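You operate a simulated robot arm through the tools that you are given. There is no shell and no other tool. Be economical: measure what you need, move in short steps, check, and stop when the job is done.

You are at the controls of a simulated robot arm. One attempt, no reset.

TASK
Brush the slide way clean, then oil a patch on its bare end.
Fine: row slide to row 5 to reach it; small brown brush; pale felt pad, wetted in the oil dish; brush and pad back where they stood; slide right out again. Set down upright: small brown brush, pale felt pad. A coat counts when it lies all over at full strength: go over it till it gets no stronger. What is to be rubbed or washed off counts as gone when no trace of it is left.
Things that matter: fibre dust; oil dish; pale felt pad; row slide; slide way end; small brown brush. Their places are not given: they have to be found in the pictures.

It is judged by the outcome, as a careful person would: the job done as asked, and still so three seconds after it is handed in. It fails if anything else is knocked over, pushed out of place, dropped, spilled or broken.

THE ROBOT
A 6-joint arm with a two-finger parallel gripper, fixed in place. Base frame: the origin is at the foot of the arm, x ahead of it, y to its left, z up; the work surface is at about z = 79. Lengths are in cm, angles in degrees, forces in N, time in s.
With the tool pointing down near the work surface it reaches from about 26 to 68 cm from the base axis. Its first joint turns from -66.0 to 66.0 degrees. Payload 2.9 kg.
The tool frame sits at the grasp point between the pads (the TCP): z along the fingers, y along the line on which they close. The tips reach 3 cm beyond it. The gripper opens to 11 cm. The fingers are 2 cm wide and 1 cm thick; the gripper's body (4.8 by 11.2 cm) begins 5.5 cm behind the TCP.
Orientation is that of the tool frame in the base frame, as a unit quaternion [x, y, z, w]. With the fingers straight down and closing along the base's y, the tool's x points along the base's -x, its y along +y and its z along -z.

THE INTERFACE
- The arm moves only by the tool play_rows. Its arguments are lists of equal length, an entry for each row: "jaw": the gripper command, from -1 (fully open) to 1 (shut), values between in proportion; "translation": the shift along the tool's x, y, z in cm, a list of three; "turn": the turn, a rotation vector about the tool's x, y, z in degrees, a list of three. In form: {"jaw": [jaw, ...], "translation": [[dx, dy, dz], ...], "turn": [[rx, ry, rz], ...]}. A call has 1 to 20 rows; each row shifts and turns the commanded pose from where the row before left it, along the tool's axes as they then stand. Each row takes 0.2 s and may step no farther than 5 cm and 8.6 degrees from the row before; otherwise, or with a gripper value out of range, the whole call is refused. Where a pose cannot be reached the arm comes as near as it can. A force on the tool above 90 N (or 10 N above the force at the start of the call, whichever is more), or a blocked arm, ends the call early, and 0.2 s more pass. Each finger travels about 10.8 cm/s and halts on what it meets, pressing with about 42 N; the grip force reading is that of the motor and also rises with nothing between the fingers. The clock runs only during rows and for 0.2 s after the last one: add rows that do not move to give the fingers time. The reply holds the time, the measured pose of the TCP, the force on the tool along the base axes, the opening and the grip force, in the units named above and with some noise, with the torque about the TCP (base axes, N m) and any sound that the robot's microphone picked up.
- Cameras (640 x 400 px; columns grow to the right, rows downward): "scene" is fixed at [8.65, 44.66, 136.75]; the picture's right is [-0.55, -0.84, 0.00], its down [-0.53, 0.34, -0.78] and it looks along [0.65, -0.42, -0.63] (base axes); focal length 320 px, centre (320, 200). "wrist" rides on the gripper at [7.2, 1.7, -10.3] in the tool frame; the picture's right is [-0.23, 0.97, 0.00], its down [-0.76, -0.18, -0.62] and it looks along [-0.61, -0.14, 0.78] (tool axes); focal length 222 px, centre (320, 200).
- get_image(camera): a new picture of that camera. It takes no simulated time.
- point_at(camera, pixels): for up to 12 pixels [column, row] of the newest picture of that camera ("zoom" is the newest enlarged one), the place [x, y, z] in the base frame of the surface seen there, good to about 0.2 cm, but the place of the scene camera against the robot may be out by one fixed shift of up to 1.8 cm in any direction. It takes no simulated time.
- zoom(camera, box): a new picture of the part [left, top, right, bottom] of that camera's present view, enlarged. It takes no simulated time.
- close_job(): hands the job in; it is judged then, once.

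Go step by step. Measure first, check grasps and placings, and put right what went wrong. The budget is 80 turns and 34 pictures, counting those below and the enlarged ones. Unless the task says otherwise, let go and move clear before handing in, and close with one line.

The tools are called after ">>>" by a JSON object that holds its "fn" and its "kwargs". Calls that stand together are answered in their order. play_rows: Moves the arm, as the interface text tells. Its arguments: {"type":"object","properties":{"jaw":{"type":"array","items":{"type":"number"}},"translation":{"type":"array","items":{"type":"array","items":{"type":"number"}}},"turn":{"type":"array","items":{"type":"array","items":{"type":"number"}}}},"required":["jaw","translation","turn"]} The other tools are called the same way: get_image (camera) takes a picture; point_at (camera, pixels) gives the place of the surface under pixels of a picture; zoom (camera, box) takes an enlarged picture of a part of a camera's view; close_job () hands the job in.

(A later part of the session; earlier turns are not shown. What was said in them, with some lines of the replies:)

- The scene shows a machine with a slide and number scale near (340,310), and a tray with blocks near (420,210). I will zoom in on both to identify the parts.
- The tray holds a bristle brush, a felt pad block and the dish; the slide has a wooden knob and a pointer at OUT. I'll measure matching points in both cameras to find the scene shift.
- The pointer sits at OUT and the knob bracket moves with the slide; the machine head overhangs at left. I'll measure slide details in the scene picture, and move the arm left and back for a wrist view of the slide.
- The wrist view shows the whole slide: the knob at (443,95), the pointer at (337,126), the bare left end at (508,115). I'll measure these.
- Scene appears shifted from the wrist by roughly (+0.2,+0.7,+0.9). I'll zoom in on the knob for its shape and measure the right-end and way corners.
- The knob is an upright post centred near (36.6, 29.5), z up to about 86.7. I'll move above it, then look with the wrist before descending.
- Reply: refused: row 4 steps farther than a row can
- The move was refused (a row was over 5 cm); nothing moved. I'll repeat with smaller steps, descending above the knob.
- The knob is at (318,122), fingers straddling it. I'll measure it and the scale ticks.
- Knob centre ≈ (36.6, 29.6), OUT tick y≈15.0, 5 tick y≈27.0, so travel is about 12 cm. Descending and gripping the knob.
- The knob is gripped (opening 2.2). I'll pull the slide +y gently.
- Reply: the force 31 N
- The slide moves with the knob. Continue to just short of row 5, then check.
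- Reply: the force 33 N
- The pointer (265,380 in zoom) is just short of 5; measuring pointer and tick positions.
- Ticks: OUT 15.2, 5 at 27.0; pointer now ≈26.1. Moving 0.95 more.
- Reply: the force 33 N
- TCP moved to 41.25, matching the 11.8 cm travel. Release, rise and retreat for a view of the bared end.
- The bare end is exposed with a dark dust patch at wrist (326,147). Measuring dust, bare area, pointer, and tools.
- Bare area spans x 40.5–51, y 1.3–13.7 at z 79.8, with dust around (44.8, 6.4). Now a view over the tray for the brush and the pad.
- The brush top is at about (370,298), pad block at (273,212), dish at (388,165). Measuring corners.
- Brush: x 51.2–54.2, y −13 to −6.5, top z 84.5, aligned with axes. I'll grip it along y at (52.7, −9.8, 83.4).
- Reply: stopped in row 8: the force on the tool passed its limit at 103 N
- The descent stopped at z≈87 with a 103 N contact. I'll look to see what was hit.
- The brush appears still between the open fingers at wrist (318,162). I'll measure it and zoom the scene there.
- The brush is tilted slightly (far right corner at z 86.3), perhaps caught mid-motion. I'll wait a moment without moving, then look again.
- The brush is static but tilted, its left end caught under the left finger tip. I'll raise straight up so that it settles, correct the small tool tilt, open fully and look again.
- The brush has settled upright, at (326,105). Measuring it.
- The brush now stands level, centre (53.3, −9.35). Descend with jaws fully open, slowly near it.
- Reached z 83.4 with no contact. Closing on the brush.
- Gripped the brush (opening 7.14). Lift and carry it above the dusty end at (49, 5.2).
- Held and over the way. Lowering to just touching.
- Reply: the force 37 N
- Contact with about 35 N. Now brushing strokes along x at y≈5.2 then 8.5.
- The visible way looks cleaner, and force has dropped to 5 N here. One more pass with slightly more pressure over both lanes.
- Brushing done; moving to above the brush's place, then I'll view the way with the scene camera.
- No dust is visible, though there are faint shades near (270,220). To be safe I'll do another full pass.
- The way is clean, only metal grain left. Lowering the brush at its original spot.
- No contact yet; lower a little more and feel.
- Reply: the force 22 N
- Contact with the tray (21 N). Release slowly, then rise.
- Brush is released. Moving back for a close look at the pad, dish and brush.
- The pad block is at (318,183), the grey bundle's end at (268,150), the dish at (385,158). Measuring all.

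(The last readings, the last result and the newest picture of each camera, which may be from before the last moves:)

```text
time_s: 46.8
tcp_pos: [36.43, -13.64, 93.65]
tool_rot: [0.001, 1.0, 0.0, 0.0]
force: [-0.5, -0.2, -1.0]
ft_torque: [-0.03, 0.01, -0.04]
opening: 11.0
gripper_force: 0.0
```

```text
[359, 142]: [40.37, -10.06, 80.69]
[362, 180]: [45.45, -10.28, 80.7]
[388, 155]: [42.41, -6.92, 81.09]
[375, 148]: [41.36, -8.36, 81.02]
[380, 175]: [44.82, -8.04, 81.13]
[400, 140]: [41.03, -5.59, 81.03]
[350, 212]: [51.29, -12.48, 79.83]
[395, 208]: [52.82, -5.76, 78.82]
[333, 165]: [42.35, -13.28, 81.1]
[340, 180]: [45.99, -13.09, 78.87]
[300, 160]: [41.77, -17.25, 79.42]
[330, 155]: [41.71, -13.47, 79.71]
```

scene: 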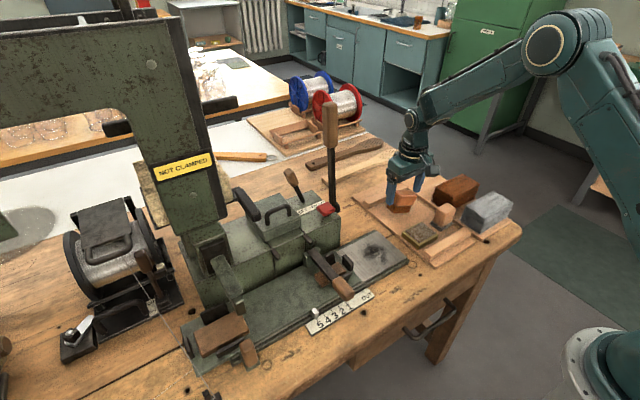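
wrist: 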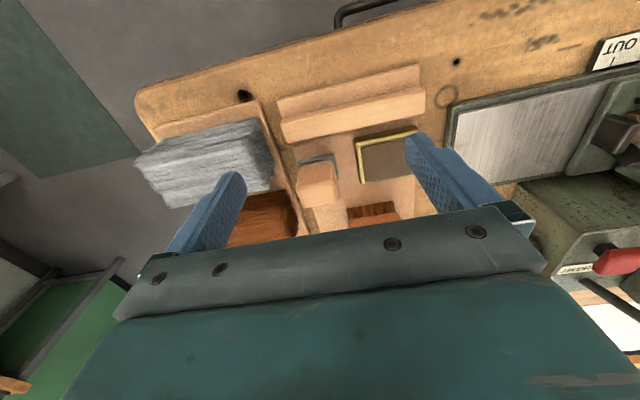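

Pad block: centre ≈ (43.4, −15.3), top 84.9, yawed about −6°. Gap left is 3 cm to the bundle. I'll go above, turn 6° and descend slowly with ~6.6 cm opening.

>>> {"fn": "play_rows", "kwargs": {"jaw": [-0.2, -0.2, -0.2, -0.2, -0.2, -0.2, -0.2, -0.2, -0.2], "translation": [[-3.5, -0.8, 0], [-3.5, -0.8, 0], [0, 0, 0], [0, 0, 0], [0, 0, 3], [0, 0, 2.5], [0, 0, 2.2], [0, 0, 2], [0, 0, 0]], "turn": [[0, 0, 0], [0, 0, 0], [0, 0, 6], [0, 0, 0], [0, 0, 0], [0, 0, 0], [0, 0, 0], [0, 0, 0], [0, 0, 0]]}}

```text
time_s: 48.8
tcp_pos: [43.49, -15.08, 84.32]
tool_rot: [0.052, 0.999, 0.0, 0.0]
force: [-1.0, -0.1, 0.0]
ft_torque: [-0.01, 0.01, 0.0]
opening: 6.62
gripper_force: 0.0
```

Yaw matches; no contact. Close on the block.

>>> {"fn": "play_rows", "kwargs": {"jaw": [-0.2, 0.2, 0.6, 1, 1, 1], "translation": [[0, 0, 0.2], [0, 0, 0], [0, 0, 0], [0, 0, 0], [0, 0, 0], [0, 0, 0]], "turn": [[0, 0, 0], [0, 0, 0], [0, 0, 0], [0, 0, 0], [0, 0, 0], [0, 0, 0]]}}

```text
time_s: 50.2
tcp_pos: [43.46, -15.1, 84.04]
tool_rot: [0.052, 0.999, 0.0, 0.0]
force: [0.4, -0.8, 1.9]
ft_torque: [-0.05, -0.04, -0.01]
opening: 4.31
gripper_force: 41.8
```

Pad gripped (opening 4.31), home pose TCP ≈ (43.46, −15.15, 84.0). Lift and move over the dish centre (42.9, −7.2).

>>> {"fn": "play_rows", "kwargs": {"jaw": [1, 1, 1, 1, 1, 1, 1], "translation": [[0, 0, -2], [0, 0, -4], [0.7, 3.9, 0], [0.68, 3.9, 0], [0, 0, 0], [0, 0, 2.5], [0, 0, 0.8]], "turn": [[0, 0, 0], [0, 0, 0], [0, 0, 0], [0, 0, 0], [0, 0, 0], [0, 0, 0], [0, 0, 0]]}}

```text
time_s: 51.8
tcp_pos: [42.75, -7.33, 86.78]
tool_rot: [0.053, 0.999, 0.0, -0.001]
force: [-0.3, 0.6, 0.0]
ft_torque: [-0.03, -0.01, 0.01]
opening: 4.32
gripper_force: 42.3
```

>>> {"fn": "play_rows", "kwargs": {"jaw": [1, 1, 1, 1, 1], "translation": [[0, 0, 0.4], [0, 0, 0.2], [0, 0, 0.1], [0, 0, 0], [0, 0, 0]], "turn": [[0, 0, 0], [0, 0, 0], [0, 0, 0], [0, 0, 0], [0, 0, 0]]}}

```text
time_s: 53.0
tcp_pos: [42.94, -7.24, 86.18]
tool_rot: [0.053, 0.999, 0.0, 0.001]
force: [-9.2, -2.1, 34.8]
ft_torque: [-0.1, 0.4, -0.02]
opening: 4.31
gripper_force: 42.3
```

Pad pressed into the dish with 35 N. Lift, carry to the way at (43.1, 4.1), straighten the yaw, and lower to near contact.

>>> {"fn": "play_rows", "kwargs": {"jaw": [1, 1, 1, 1, 1, 1, 1, 1, 1, 1, 1], "translation": [[0, 0, 0], [0, 0, 0], [0, 0, -2], [0, 0, -2.5], [0.33, 3.8, 0], [0.33, 3.8, 0], [0.33, 3.76, 0], [0, 0, 0], [0, 0, 3], [0, 0, 2], [0, 0, 0]], "turn": [[0, 0, 0], [0, 0, 0], [0, 0, 0], [0, 0, 0], [0, 0, 0], [0, 0, 0], [0, 0, 0], [0, 0, -6], [0, 0, 0], [0, 0, 0], [0, 0, 0]]}}

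```text
time_s: 55.4
tcp_pos: [43.13, 4.2, 85.7]
tool_rot: [0.0, 1.0, -0.001, 0.0]
force: [0.0, -0.1, -0.4]
ft_torque: [-0.02, 0.04, 0.0]
opening: 4.28
gripper_force: 42.0
```

Lower to contact and wipe lanes along x.

>>> {"fn": "play_rows", "kwargs": {"jaw": [1, 1, 1, 1, 1, 1, 1, 1, 1, 1, 1, 1, 1, 1, 1, 1, 1, 1, 1, 1], "translation": [[0, 0, 0.6], [0, 0, 0.35], [-1.2, 0, 0], [-1.2, 0, 0], [-1.2, 0, 0], [-1.2, 0, 0], [-0.8, 0, 0], [0, 1.5, 0], [0, 1, 0], [1.2, 0, 0], [1.2, 0, 0], [1.2, 0, 0], [1.2, 0, 0], [0.8, 0, 0], [0, 1.5, 0], [0, 1, 0], [-1.2, 0, 0], [-1.2, 0, 0], [-1.2, 0, 0], [-1.2, 0, 0]], "turn": [[0, 0, 0], [0, 0, 0], [0, 0, 0], [0, 0, 0], [0, 0, 0], [0, 0, 0], [0, 0, 0], [0, 0, 0], [0, 0, 0], [0, 0, 0], [0, 0, 0], [0, 0, 0], [0, 0, 0], [0, 0, 0], [0, 0, 0], [0, 0, 0], [0, 0, 0], [0, 0, 0], [0, 0, 0], [0, 0, 0]]}}

```text
time_s: 59.6
tcp_pos: [48.01, 8.99, 84.77]
tool_rot: [0.0, 1.0, 0.0, 0.0]
force: [-4.1, 0.9, 12.1]
ft_torque: [0.05, 0.0, 0.01]
opening: 4.29
gripper_force: 42.1
```

Contact held (12 N). Lift, move back toward the dish, and look at the coat.

>>> {"fn": "play_rows", "kwargs": {"jaw": [1, 1, 1, 1, 1, 1, 1, 1, 1], "translation": [[-0.8, 0, 0], [0, 0, -2.5], [0, 0, -3.5], [1.5, -4, 0], [1.5, -4, 0], [1.5, -4, 0], [1.2, -4.2, 0], [0, 0, 0], [0, 0, 0]], "turn": [[0, 0, 0], [0, 0, 0], [0, 0, 0], [0, 0, 0], [0, 0, 0], [0, 0, 0], [0, 0, 0], [0, 0, 6], [0, 0, 0]]}}

>>> {"fn": "zoom", "kwargs": {"camera": "scene", "box": [310, 190, 470, 290]}}

```text
time_s: 61.6
tcp_pos: [43.16, -7.21, 90.73]
tool_rot: [0.053, 0.999, 0.0, 0.0]
force: [0.1, 0.5, -1.1]
ft_torque: [0.01, 0.02, 0.02]
opening: 4.32
gripper_force: 41.8
```

```text
4.00 times, centred on (390, 240) of scene
```

zoom: 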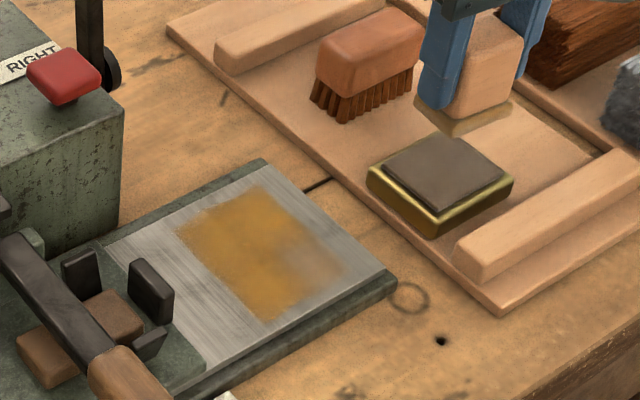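

Oil shows with a thinner area near (310,262). Measuring the coat's extents, and re-wetting the pad.

>>> {"fn": "point_at", "kwargs": {"camera": "zoom", "pixels": [[180, 232], [255, 188], [340, 272], [270, 318], [265, 165], [110, 245], [385, 270], [210, 360], [310, 262], [250, 250]]}}

>>> {"fn": "play_rows", "kwargs": {"jaw": [1, 1, 1, 1, 1, 1, 1], "translation": [[0.25, 0, 2.5], [0, 0, 1.5], [0, 0, 0.5], [0, 0, 0.2], [0, 0, 0], [0, 0, 0], [0, 0, 0]], "turn": [[0, 0, 0], [0, 0, 0], [0, 0, 0], [0, 0, 0], [0, 0, 0], [0, 0, 0], [0, 0, 0]]}}

```text
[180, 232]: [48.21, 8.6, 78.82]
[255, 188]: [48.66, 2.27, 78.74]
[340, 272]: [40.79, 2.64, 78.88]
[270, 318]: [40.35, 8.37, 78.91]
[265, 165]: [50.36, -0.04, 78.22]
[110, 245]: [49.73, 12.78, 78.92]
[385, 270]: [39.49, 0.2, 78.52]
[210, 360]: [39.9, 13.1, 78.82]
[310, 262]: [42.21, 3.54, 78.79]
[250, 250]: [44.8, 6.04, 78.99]
```

```text
time_s: 63.2
tcp_pos: [42.9, -7.31, 85.98]
tool_rot: [0.053, 0.999, 0.0, 0.001]
force: [-1.3, -0.7, 6.2]
ft_torque: [-0.05, -0.04, -0.02]
opening: 4.31
gripper_force: 42.0
```

The coat's patch is x≈41–49, y≈3.3–9.6, thinner near (42.7, 4.5). Press a little in the dish, then return and wipe the patch.

>>> {"fn": "play_rows", "kwargs": {"jaw": [1, 1, 1, 1, 1, 1, 1, 1, 1, 1, 1, 1, 1, 1], "translation": [[0, 0, 0.1], [0, 0, 0], [0, 0, 0], [0, 0, -2], [0, 0, -2.6], [0.38, 4, 0], [0.38, 4, 0], [0.5, 3.85, 0], [0, 0, 0], [0, 0, 3], [0, 0, 2], [0, 0, 0.6], [0, 0, 0.3], [0, 0, 0]], "turn": [[0, 0, 0], [0, 0, 0], [0, 0, 0], [0, 0, 0], [0, 0, 0], [0, 0, 0], [0, 0, 0], [0, 0, 0], [0, 0, -6], [0, 0, 0], [0, 0, 0], [0, 0, 0], [0, 0, 0], [0, 0, 0]]}}

>>> {"fn": "play_rows", "kwargs": {"jaw": [1, 1, 1, 1, 1, 1, 1, 1, 1, 1, 1, 1, 1, 1, 1, 1, 1, 1, 1, 1], "translation": [[-1, 0, 0], [-1, 0, 0], [-1, 0, 0], [-1, 0, 0], [-1.2, 0, 0], [1, 0, 0], [1, 0, 0], [1, 0, 0], [1, 0, 0], [1.2, 0, 0], [0, 0.9, 0], [0, 0.9, 0], [-1.3, 0, 0], [-1.3, 0, 0], [-1.3, 0, 0], [-1.3, 0, 0], [0, 1, 0], [0, 1, 0], [1.3, 0, 0], [1.3, 0, 0]], "turn": [[0, 0, 0], [0, 0, 0], [0, 0, 0], [0, 0, 0], [0, 0, 0], [0, 0, 0], [0, 0, 0], [0, 0, 0], [0, 0, 0], [0, 0, 0], [0, 0, 0], [0, 0, 0], [0, 0, 0], [0, 0, 0], [0, 0, 0], [0, 0, 0], [0, 0, 0], [0, 0, 0], [0, 0, 0], [0, 0, 0]]}}

>>> {"fn": "play_rows", "kwargs": {"jaw": [1, 1, 1, 1, 1, 1, 1, 1, 1, 1, 1, 1, 1, 1, 1, 1], "translation": [[1.3, 0, 0], [1.3, 0, 0], [0, 0, 0], [-1.3, 0, 0], [-1.3, 0, 0], [-1.3, 0, 0], [-1.3, 0, 0], [0, 0, -2.5], [0, 0, -3.5], [1, -3.7, 0], [1, -3.7, 0], [1, -3.7, 0], [1, -3.7, 0], [1, -1, 0], [0, 0, 0], [0, 0, 0]], "turn": [[0, 0, 0], [0, 0, 0], [0, 0, 0], [0, 0, 0], [0, 0, 0], [0, 0, 0], [0, 0, 0], [0, 0, 0], [0, 0, 0], [0, 0, 0], [0, 0, 0], [0, 0, 0], [0, 0, 0], [0, 0, 0], [0, 0, 6], [0, 0, 0]]}}

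>>> {"fn": "zoom", "kwargs": {"camera": "scene", "box": [330, 220, 410, 290]}}

```text
time_s: 66.2
tcp_pos: [42.76, 4.78, 84.72]
tool_rot: [0.0, 1.0, 0.001, 0.001]
force: [-8.0, 0.3, 25.8]
ft_torque: [-0.01, 0.03, 0.0]
opening: 4.32
gripper_force: 41.8
```

```text
time_s: 70.4
tcp_pos: [45.68, 8.73, 84.62]
tool_rot: [0.0, 1.0, 0.002, 0.004]
force: [10.7, 0.4, 25.8]
ft_torque: [-0.09, -0.4, 0.05]
opening: 4.31
gripper_force: 41.5
```

```text
time_s: 73.8
tcp_pos: [42.91, -7.38, 90.58]
tool_rot: [0.053, 0.999, 0.0, 0.0]
force: [0.5, -0.2, 0.4]
ft_torque: [0.01, 0.02, 0.0]
opening: 4.31
gripper_force: 42.2
```

```text
5.71 times, centred on (370, 255) of scene
```

zoom: 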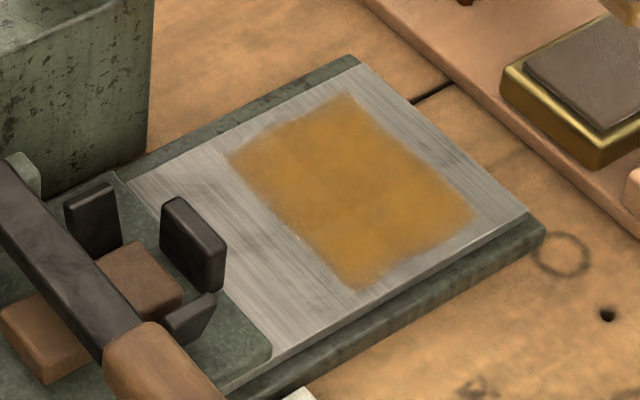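

The coat is now nearly even. One more wet and pass, extending slightly past all edges, so it is at full strength.

>>> {"fn": "play_rows", "kwargs": {"jaw": [1, 1, 1, 1, 1, 1, 1, 1, 1, 1, 1, 1, 1, 1, 1, 1, 1, 1, 1, 1], "translation": [[0, 0.1, 2.5], [0, 0, 1.5], [0, 0, 0.5], [0, 0, 0.15], [0, 0, 0], [0, 0, 0], [0, 0, 0], [0, 0, -2], [0, 0, -2.6], [0.5, 4, 0], [0.5, 4, 0], [0.5, 3.85, 0], [0, 0, 0], [0, 0, 3], [0, 0, 2], [0, 0, 0.6], [0, 0, 0.25], [0, 0, 0], [-1.2, 0, 0], [-1.2, 0, 0]], "turn": [[0, 0, 0], [0, 0, 0], [0, 0, 0], [0, 0, 0], [0, 0, 0], [0, 0, 0], [0, 0, 0], [0, 0, 0], [0, 0, 0], [0, 0, 0], [0, 0, 0], [0, 0, 0], [0, 0, -6], [0, 0, 0], [0, 0, 0], [0, 0, 0], [0, 0, 0], [0, 0, 0], [0, 0, 0], [0, 0, 0]]}}

>>> {"fn": "play_rows", "kwargs": {"jaw": [1, 1, 1, 1, 1, 1, 1, 1, 1, 1, 1, 1, 1, 1, 1, 1, 1, 1, 1, 1], "translation": [[-1.2, 0, 0], [-1.2, 0, 0], [-1, 0, 0], [1.2, 0, 0], [1.2, 0, 0], [1.2, 0, 0], [1.2, 0, 0], [1, 0, 0], [0, 0.9, 0], [0, 0.9, 0], [-1.2, 0, 0], [-1.2, 0, 0], [-1.2, 0, 0], [-1.2, 0, 0], [-1, 0, 0], [0, 1, 0], [0, 1, 0], [1.2, 0, 0], [1.2, 0, 0], [1.2, 0, 0]], "turn": [[0, 0, 0], [0, 0, 0], [0, 0, 0], [0, 0, 0], [0, 0, 0], [0, 0, 0], [0, 0, 0], [0, 0, 0], [0, 0, 0], [0, 0, 0], [0, 0, 0], [0, 0, 0], [0, 0, 0], [0, 0, 0], [0, 0, 0], [0, 0, 0], [0, 0, 0], [0, 0, 0], [0, 0, 0], [0, 0, 0]]}}

>>> {"fn": "play_rows", "kwargs": {"jaw": [1, 1, 1, 1, 1, 1, 1, 1, 1, 1, 1, 1, 1, 1, 1, 1], "translation": [[1.2, 0, 0], [1, 0, 0], [0, -1.5, 0], [0, -1.5, 0], [0, -0.8, 0], [0, 0, 0], [0, 0, -2.5], [0, 0, -3.5], [0, -4, 0], [0, -4, 0], [0, -4, 0], [0, -4, 0], [0, -3.7, 0], [0, 0, 0], [0, 0, 0], [0, 0, 0]], "turn": [[0, 0, 0], [0, 0, 0], [0, 0, 0], [0, 0, 0], [0, 0, 0], [0, 0, 0], [0, 0, 0], [0, 0, 0], [0, 0, 0], [0, 0, 0], [0, 0, 0], [0, 0, 0], [0, 0, 0], [0, 0, 6], [0, 0, 0], [0, 0, 0]]}}

>>> {"fn": "zoom", "kwargs": {"camera": "scene", "box": [330, 180, 490, 290]}}

```text
time_s: 78.0
tcp_pos: [45.23, 4.94, 84.65]
tool_rot: [0.0, 1.0, 0.0, 0.0]
force: [-0.9, 0.2, -1.2]
ft_torque: [-0.03, -0.01, 0.01]
opening: 4.32
gripper_force: 42.6
```

```text
time_s: 82.2
tcp_pos: [45.14, 8.54, 84.67]
tool_rot: [0.0, 1.0, 0.0, 0.001]
force: [0.9, 0.5, -0.1]
ft_torque: [-0.01, -0.01, -0.05]
opening: 4.31
gripper_force: 42.9
```

```text
time_s: 85.6
tcp_pos: [42.63, -15.18, 90.64]
tool_rot: [0.052, 0.999, -0.001, 0.0]
force: [-0.5, -0.7, 0.3]
ft_torque: [0.01, 0.0, 0.02]
opening: 4.34
gripper_force: 41.6
```

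```text
3.64 times, centred on (410, 235) of scene
```

zoom: 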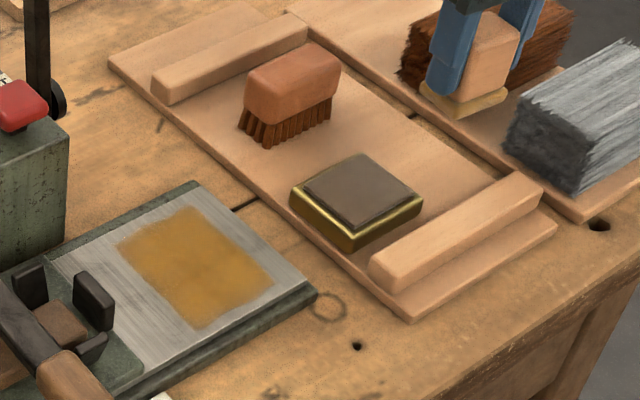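

The third pass read no force, so the pad has ridden up in the grip slightly. I'll re-wet, watching the contact.

>>> {"fn": "play_rows", "kwargs": {"jaw": [1, 1, 1, 1, 1, 1, 1, 1], "translation": [[0.28, 3.96, 0], [0.27, 3.96, 0], [0, 0, 0], [0, 0, 3], [0, 0, 1.6], [0, 0, 0.25], [0, 0, 0], [0, 0, 0]], "turn": [[0, 0, 0], [0, 0, 0], [0, 0, 0], [0, 0, 0], [0, 0, 0], [0, 0, 0], [0, 0, 0], [0, 0, 0]]}}

```text
time_s: 87.4
tcp_pos: [43.04, -7.06, 85.95]
tool_rot: [0.053, 0.999, 0.0, 0.001]
force: [-5.4, 0.8, 32.1]
ft_torque: [-0.03, 0.13, -0.02]
opening: 4.3
gripper_force: 41.8
```

Good dish contact (32 N). Back to the way, lowering 1.25 cm below dish level for equal pressure.

>>> {"fn": "play_rows", "kwargs": {"jaw": [1, 1, 1, 1, 1, 1, 1, 1, 1, 1, 1, 1], "translation": [[0, 0, -2], [0, 0, -2.6], [0.6, 3.9, 0], [0.6, 3.9, 0], [0.56, 3.84, 0], [0, 0, 0], [0, 0, 3], [0, 0, 2], [0, 0, 0.6], [0, 0, 0.25], [0, 0, 0], [0, 0, 0]], "turn": [[0, 0, 0], [0, 0, 0], [0, 0, 0], [0, 0, 0], [0, 0, 0], [0, 0, -6], [0, 0, 0], [0, 0, 0], [0, 0, 0], [0, 0, 0], [0, 0, 0], [0, 0, 0]]}}

```text
time_s: 90.0
tcp_pos: [42.55, 4.87, 84.66]
tool_rot: [0.0, 1.0, 0.0, 0.0]
force: [-0.5, 0.7, -1.0]
ft_torque: [0.05, 0.0, 0.01]
opening: 4.32
gripper_force: 42.1
```

>>> {"fn": "play_rows", "kwargs": {"jaw": [1, 1, 1], "translation": [[0, 0, 0.15], [0, 0, 0.1], [0, 0, 0]], "turn": [[0, 0, 0], [0, 0, 0], [0, 0, 0]]}}

```text
time_s: 90.8
tcp_pos: [42.6, 4.8, 84.39]
tool_rot: [0.0, 1.0, 0.001, 0.003]
force: [-5.3, 2.5, 36.8]
ft_torque: [-0.03, 0.0, 0.0]
opening: 4.31
gripper_force: 41.8
```

Firm contact (37 N). Wiping the whole patch.

>>> {"fn": "play_rows", "kwargs": {"jaw": [1, 1, 1, 1, 1, 1, 1, 1, 1, 1, 1, 1, 1, 1, 1, 1, 1, 1, 1, 1], "translation": [[-1.4, 0, 0], [-1.4, 0, 0], [-1.4, 0, 0], [-1.3, 0, 0], [1.4, 0, 0], [1.4, 0, 0], [1.4, 0, 0], [1.3, 0, 0], [0, 1.5, 0], [-1.4, 0, 0], [-1.4, 0, 0], [-1.4, 0, 0], [-1.3, 0, 0], [0, 1.5, 0], [1.4, 0, 0], [1.4, 0, 0], [1.4, 0, 0], [1.3, 0, 0], [0, 0.4, 0], [0, 0, 0]], "turn": [[0, 0, 0], [0, 0, 0], [0, 0, 0], [0, 0, 0], [0, 0, 0], [0, 0, 0], [0, 0, 0], [0, 0, 0], [0, 0, 0], [0, 0, 0], [0, 0, 0], [0, 0, 0], [0, 0, 0], [0, 0, 0], [0, 0, 0], [0, 0, 0], [0, 0, 0], [0, 0, 0], [0, 0, 0], [0, 0, 0]]}}

>>> {"fn": "play_rows", "kwargs": {"jaw": [1, 1, 1, 1, 1, 1, 1, 1, 1, 1, 1, 1, 1, 1, 1, 1, 1, 1], "translation": [[-1.4, 0, 0], [-1.4, 0, 0], [-1.4, 0, 0], [-1.3, 0, 0], [0, -1.3, 0], [0, -1.3, 0], [0, -1, 0], [0, 0, 0], [0, 0, -2.5], [0, 0, -3.7], [0.9, -4, 0], [0.9, -4, 0], [0.9, -4, 0], [0.9, -4, 0], [1, -3.9, 0], [0, 0, 0], [0, 0, 0], [0, 0, 0]], "turn": [[0, 0, 0], [0, 0, 0], [0, 0, 0], [0, 0, 0], [0, 0, 0], [0, 0, 0], [0, 0, 0], [0, 0, 0], [0, 0, 0], [0, 0, 0], [0, 0, 0], [0, 0, 0], [0, 0, 0], [0, 0, 0], [0, 0, 0], [0, 0, 6], [0, 0, 0], [0, 0, 0]]}}

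>>> {"fn": "zoom", "kwargs": {"camera": "scene", "box": [330, 220, 410, 290]}}

```text
time_s: 95.0
tcp_pos: [42.52, 8.2, 84.3]
tool_rot: [0.001, 1.0, 0.001, 0.001]
force: [-1.9, -3.2, 10.2]
ft_torque: [-0.17, -0.14, -0.08]
opening: 4.32
gripper_force: 41.5
```

```text
time_s: 98.8
tcp_pos: [43.52, -15.37, 90.51]
tool_rot: [0.052, 0.999, 0.0, 0.0]
force: [-0.5, 0.6, -0.1]
ft_torque: [0.02, 0.01, 0.02]
opening: 4.33
gripper_force: 41.8
```

```text
5.71 times, centred on (370, 255) of scene
```

zoom: 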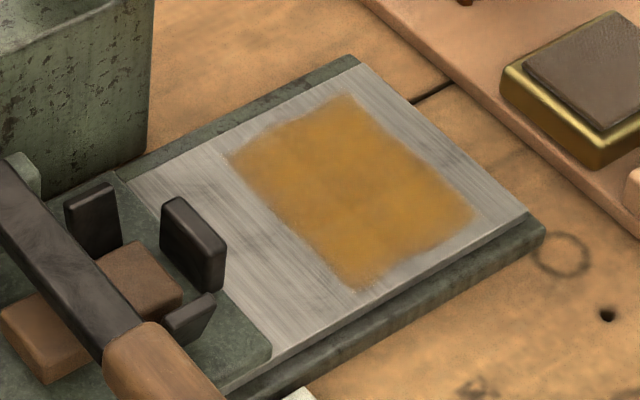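

No stronger than before: the coat is full. Now lower the pad at its original spot.

>>> {"fn": "play_rows", "kwargs": {"jaw": [1, 1, 1, 1, 1, 1], "translation": [[0, 0.15, 3], [0, 0, 2.5], [0, 0, 0.9], [0, 0, 0.2], [0, 0, 0], [0, 0, 0]], "turn": [[0, 0, 0], [0, 0, 0], [0, 0, 0], [0, 0, 0], [0, 0, 0], [0, 0, 0]]}}

```text
time_s: 100.2
tcp_pos: [43.35, -15.11, 83.79]
tool_rot: [0.052, 0.999, 0.0, 0.0]
force: [0.9, 0.0, -0.4]
ft_torque: [-0.04, 0.01, 0.0]
opening: 4.29
gripper_force: 42.1
```

>>> {"fn": "play_rows", "kwargs": {"jaw": [1, 1, 1], "translation": [[0, 0, 0.15], [0, 0, 0.1], [0, 0, 0]], "turn": [[0, 0, 0], [0, 0, 0], [0, 0, 0]]}}

```text
time_s: 101.0
tcp_pos: [43.44, -15.22, 83.61]
tool_rot: [0.052, 0.999, -0.001, 0.001]
force: [-0.7, 0.0, -0.8]
ft_torque: [-0.06, 0.01, 0.0]
opening: 4.31
gripper_force: 41.9
```

>>> {"fn": "play_rows", "kwargs": {"jaw": [1, 1, 1], "translation": [[0, 0, 0.1], [0, 0, 0.1], [0, 0, 0]], "turn": [[0, 0, 0], [0, 0, 0], [0, 0, 0]]}}

```text
time_s: 101.8
tcp_pos: [43.45, -15.06, 83.42]
tool_rot: [0.053, 0.999, 0.0, 0.001]
force: [-2.7, 1.1, 6.2]
ft_torque: [-0.01, -0.04, 0.01]
opening: 4.31
gripper_force: 42.0
```

Touchdown (6 N). Release gently, rise, and straighten.

>>> {"fn": "play_rows", "kwargs": {"jaw": [0.1, 0, -0.1, -0.1, -0.1, -0.1, -0.1, -0.1, -0.1, -0.1], "translation": [[0, 0, 0], [0, 0, 0], [0, 0, 0], [0, 0, 0], [0, 0, -2], [0, 0, -4], [0, 0, -4.8], [0, 0, -4.8], [0, 0, 0], [0, 0, 0]], "turn": [[0, 0, 0], [0, 0, 0], [0, 0, 0], [0, 0, 0], [0, 0, 0], [0, 0, 0], [0, 0, 0], [0, 0, 0], [0, 0, -6], [0, 0, 0]]}}

```text
time_s: 104.0
tcp_pos: [43.4, -15.11, 99.22]
tool_rot: [0.0, 1.0, 0.0, 0.0]
force: [-0.2, -0.5, 0.1]
ft_torque: [0.0, 0.01, 0.02]
opening: 6.05
gripper_force: 0.0
```

Pad released. Now back to the knob at (36.3, 41.25), along the same safe path.

>>> {"fn": "play_rows", "kwargs": {"jaw": [-0.2, -0.2, -0.2, -0.2, -0.2, -0.2, -0.2, -0.2, -0.2, -0.2, -0.2, -0.2, -0.2, -0.2, -0.2, -0.2], "translation": [[3.6, 0, -1.2], [3.5, 0, -1.2], [0, 4.7, 0], [0, 4.7, 0], [0, 4.7, 0], [0, 4.7, 0], [0, 4.7, 0], [0, 4.7, 0], [0, 4.7, 0], [0, 4.7, 0], [0, 4.7, 0], [0, 4.7, 0], [0, 4.7, 0], [0, 4.65, 0], [0, 0, 0], [0, 0, 0]], "turn": [[0, 0, 0], [0, 0, 0], [0, 0, 0], [0, 0, 0], [0, 0, 0], [0, 0, 0], [0, 0, 0], [0, 0, 0], [0, 0, 0], [0, 0, 0], [0, 0, 0], [0, 0, 0], [0, 0, 0], [0, 0, 0], [0, 0, 0], [0, 0, 0]]}}

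```text
time_s: 107.4
tcp_pos: [36.45, 41.28, 101.29]
tool_rot: [0.0, 1.0, -0.001, 0.0]
force: [0.1, 0.9, 0.3]
ft_torque: [-0.01, 0.01, -0.02]
opening: 6.59
gripper_force: 0.0
```

>>> {"fn": "play_rows", "kwargs": {"jaw": [-0.2, -0.2, -0.2, -0.2, -0.2, -0.2, 0.3, 1, 1, 1], "translation": [[0.15, 0, 4.5], [0, 0, 4.5], [0, 0, 3], [0, 0, 2.5], [0, 0, 2], [0, 0, 0], [0, 0, 0], [0, 0, 0], [0, 0, 0], [0, 0, 0]], "turn": [[0, 0, 0], [0, 0, 0], [0, 0, 0], [0, 0, 0], [0, 0, 0], [0, 0, 0], [0, 0, 0], [0, 0, 0], [0, 0, 0], [0, 0, 0]]}}

```text
time_s: 109.6
tcp_pos: [36.24, 41.15, 84.83]
tool_rot: [0.0, 1.0, 0.0, 0.0]
force: [-0.1, 2.0, -4.3]
ft_torque: [-0.13, -0.99, 0.18]
opening: 2.19
gripper_force: 45.4
```

Knob gripped. Sliding back to OUT.

>>> {"fn": "play_rows", "kwargs": {"jaw": [1, 1, 1, 1, 1, 1, 1, 1, 1, 1, 1, 1, 1, 1, 1], "translation": [[0, -0.9, 0], [0, -0.9, 0], [0, -0.9, 0], [0, -0.9, 0], [0, -0.9, 0], [0, -0.9, 0], [0, -0.9, 0], [0, -0.9, 0], [0, -0.9, 0], [0, -0.9, 0], [0, -0.9, 0], [0, -0.9, 0], [0, -0.8, 0], [0, 0, 0], [0, 0, 0]], "turn": [[0, 0, 0], [0, 0, 0], [0, 0, 0], [0, 0, 0], [0, 0, 0], [0, 0, 0], [0, 0, 0], [0, 0, 0], [0, 0, 0], [0, 0, 0], [0, 0, 0], [0, 0, 0], [0, 0, 0], [0, 0, 0], [0, 0, 0]]}}

```text
time_s: 112.8
tcp_pos: [36.21, 29.52, 84.95]
tool_rot: [0.001, 1.0, -0.001, 0.0]
force: [8.0, -6.3, -20.3]
ft_torque: [0.38, 0.69, 0.2]
opening: 2.16
gripper_force: 44.9
```

At 29.5, the starting knob position. A small extra nudge to feel for the end stop.

>>> {"fn": "play_rows", "kwargs": {"jaw": [1, 1, 1], "translation": [[0, -0.2, 0], [0, 0, 0], [0, 0, 0]], "turn": [[0, 0, 0], [0, 0, 0], [0, 0, 0]]}}

```text
time_s: 113.6
tcp_pos: [36.26, 29.49, 84.86]
tool_rot: [0.0, 1.0, 0.0, 0.0]
force: [9.5, 4.2, -32.1]
ft_torque: [-0.29, 0.35, -0.13]
opening: 2.21
gripper_force: 45.0
```

It didn't move further: the slide is at its stop. Release and retreat.

>>> {"fn": "play_rows", "kwargs": {"jaw": [0.5, 0.2, 0.2, 0.2, 0.2, 0.2, 0.2, 0.2, 0.2, 0.2, 0.2], "translation": [[0, 0, 0], [0, 0, 0], [0, 0, 0], [0, 0, -3], [0, 0, -4.5], [0, 0, -4.5], [0, 0, -4.5], [0.5, -4.8, 0], [0.5, -4.8, 0], [0.5, -4.8, 0], [0, 0, 0]], "turn": [[0, 0, 0], [0, 0, 0], [0, 0, 0], [0, 0, 0], [0, 0, 0], [0, 0, 0], [0, 0, 0], [0, 0, 0], [0, 0, 0], [0, 0, 0], [0, 0, 0]]}}

>>> {"fn": "get_image", "kwargs": {"camera": "wrist"}}

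>>> {"fn": "point_at", "kwargs": {"camera": "wrist", "pixels": [[337, 126], [335, 120]]}}

```text
time_s: 116.0
tcp_pos: [34.71, 14.81, 101.71]
tool_rot: [0.0, 1.0, 0.0, 0.0]
force: [-0.8, -0.5, 0.3]
ft_torque: [0.01, 0.02, -0.01]
opening: 4.4
gripper_force: 0.1
```

```text
1 pictures are left
```

wrist: 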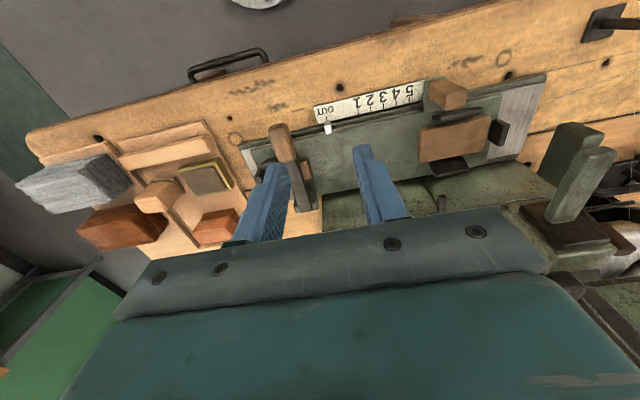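

```text
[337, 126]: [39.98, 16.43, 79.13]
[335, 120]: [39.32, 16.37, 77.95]
```

The slide is back at OUT. Checking the pointer, brush and pad positions.

>>> {"fn": "point_at", "kwargs": {"camera": "wrist", "pixels": [[328, 129], [326, 122], [140, 197], [172, 190], [150, 208], [200, 222], [235, 215], [197, 235], [180, 172], [205, 178], [215, 238], [160, 205]]}}

```text
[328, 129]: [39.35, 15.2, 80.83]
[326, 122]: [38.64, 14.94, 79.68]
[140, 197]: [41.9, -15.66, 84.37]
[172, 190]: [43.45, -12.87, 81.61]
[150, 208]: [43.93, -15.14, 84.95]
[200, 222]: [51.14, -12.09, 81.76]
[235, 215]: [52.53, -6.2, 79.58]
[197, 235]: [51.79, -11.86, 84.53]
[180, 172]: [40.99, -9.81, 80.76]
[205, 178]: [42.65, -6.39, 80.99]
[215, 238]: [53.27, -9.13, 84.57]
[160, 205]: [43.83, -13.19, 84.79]
```

Pointer at y 15.2 (OUT), brush top 84.5, pad top 84.9, both upright. One last look at the tray.

>>> {"fn": "zoom", "kwargs": {"camera": "scene", "box": [330, 150, 530, 290]}}

```text
2.86 times, centred on (430, 220) of scene
```

zoom: 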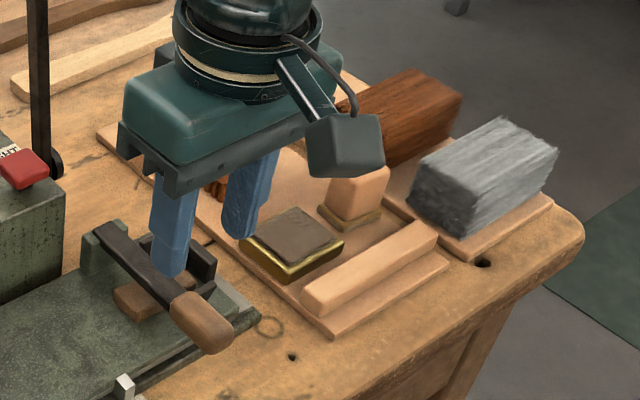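

The pad stands upright in its place, the slide is at OUT and the arm is clear. Handing in.

>>> {"fn": "close_job", "kwargs": {}}

```text
The job is handed in.
```

The slide way is brushed clean and its bare-end patch is oiled until it got no stronger. The slide is back at OUT, and the brush and pad stand upright in their places. On my first try at the brush a finger caught it and shifted it about half a centimetre, but it stayed upright and I set it back at its measured starting spot.
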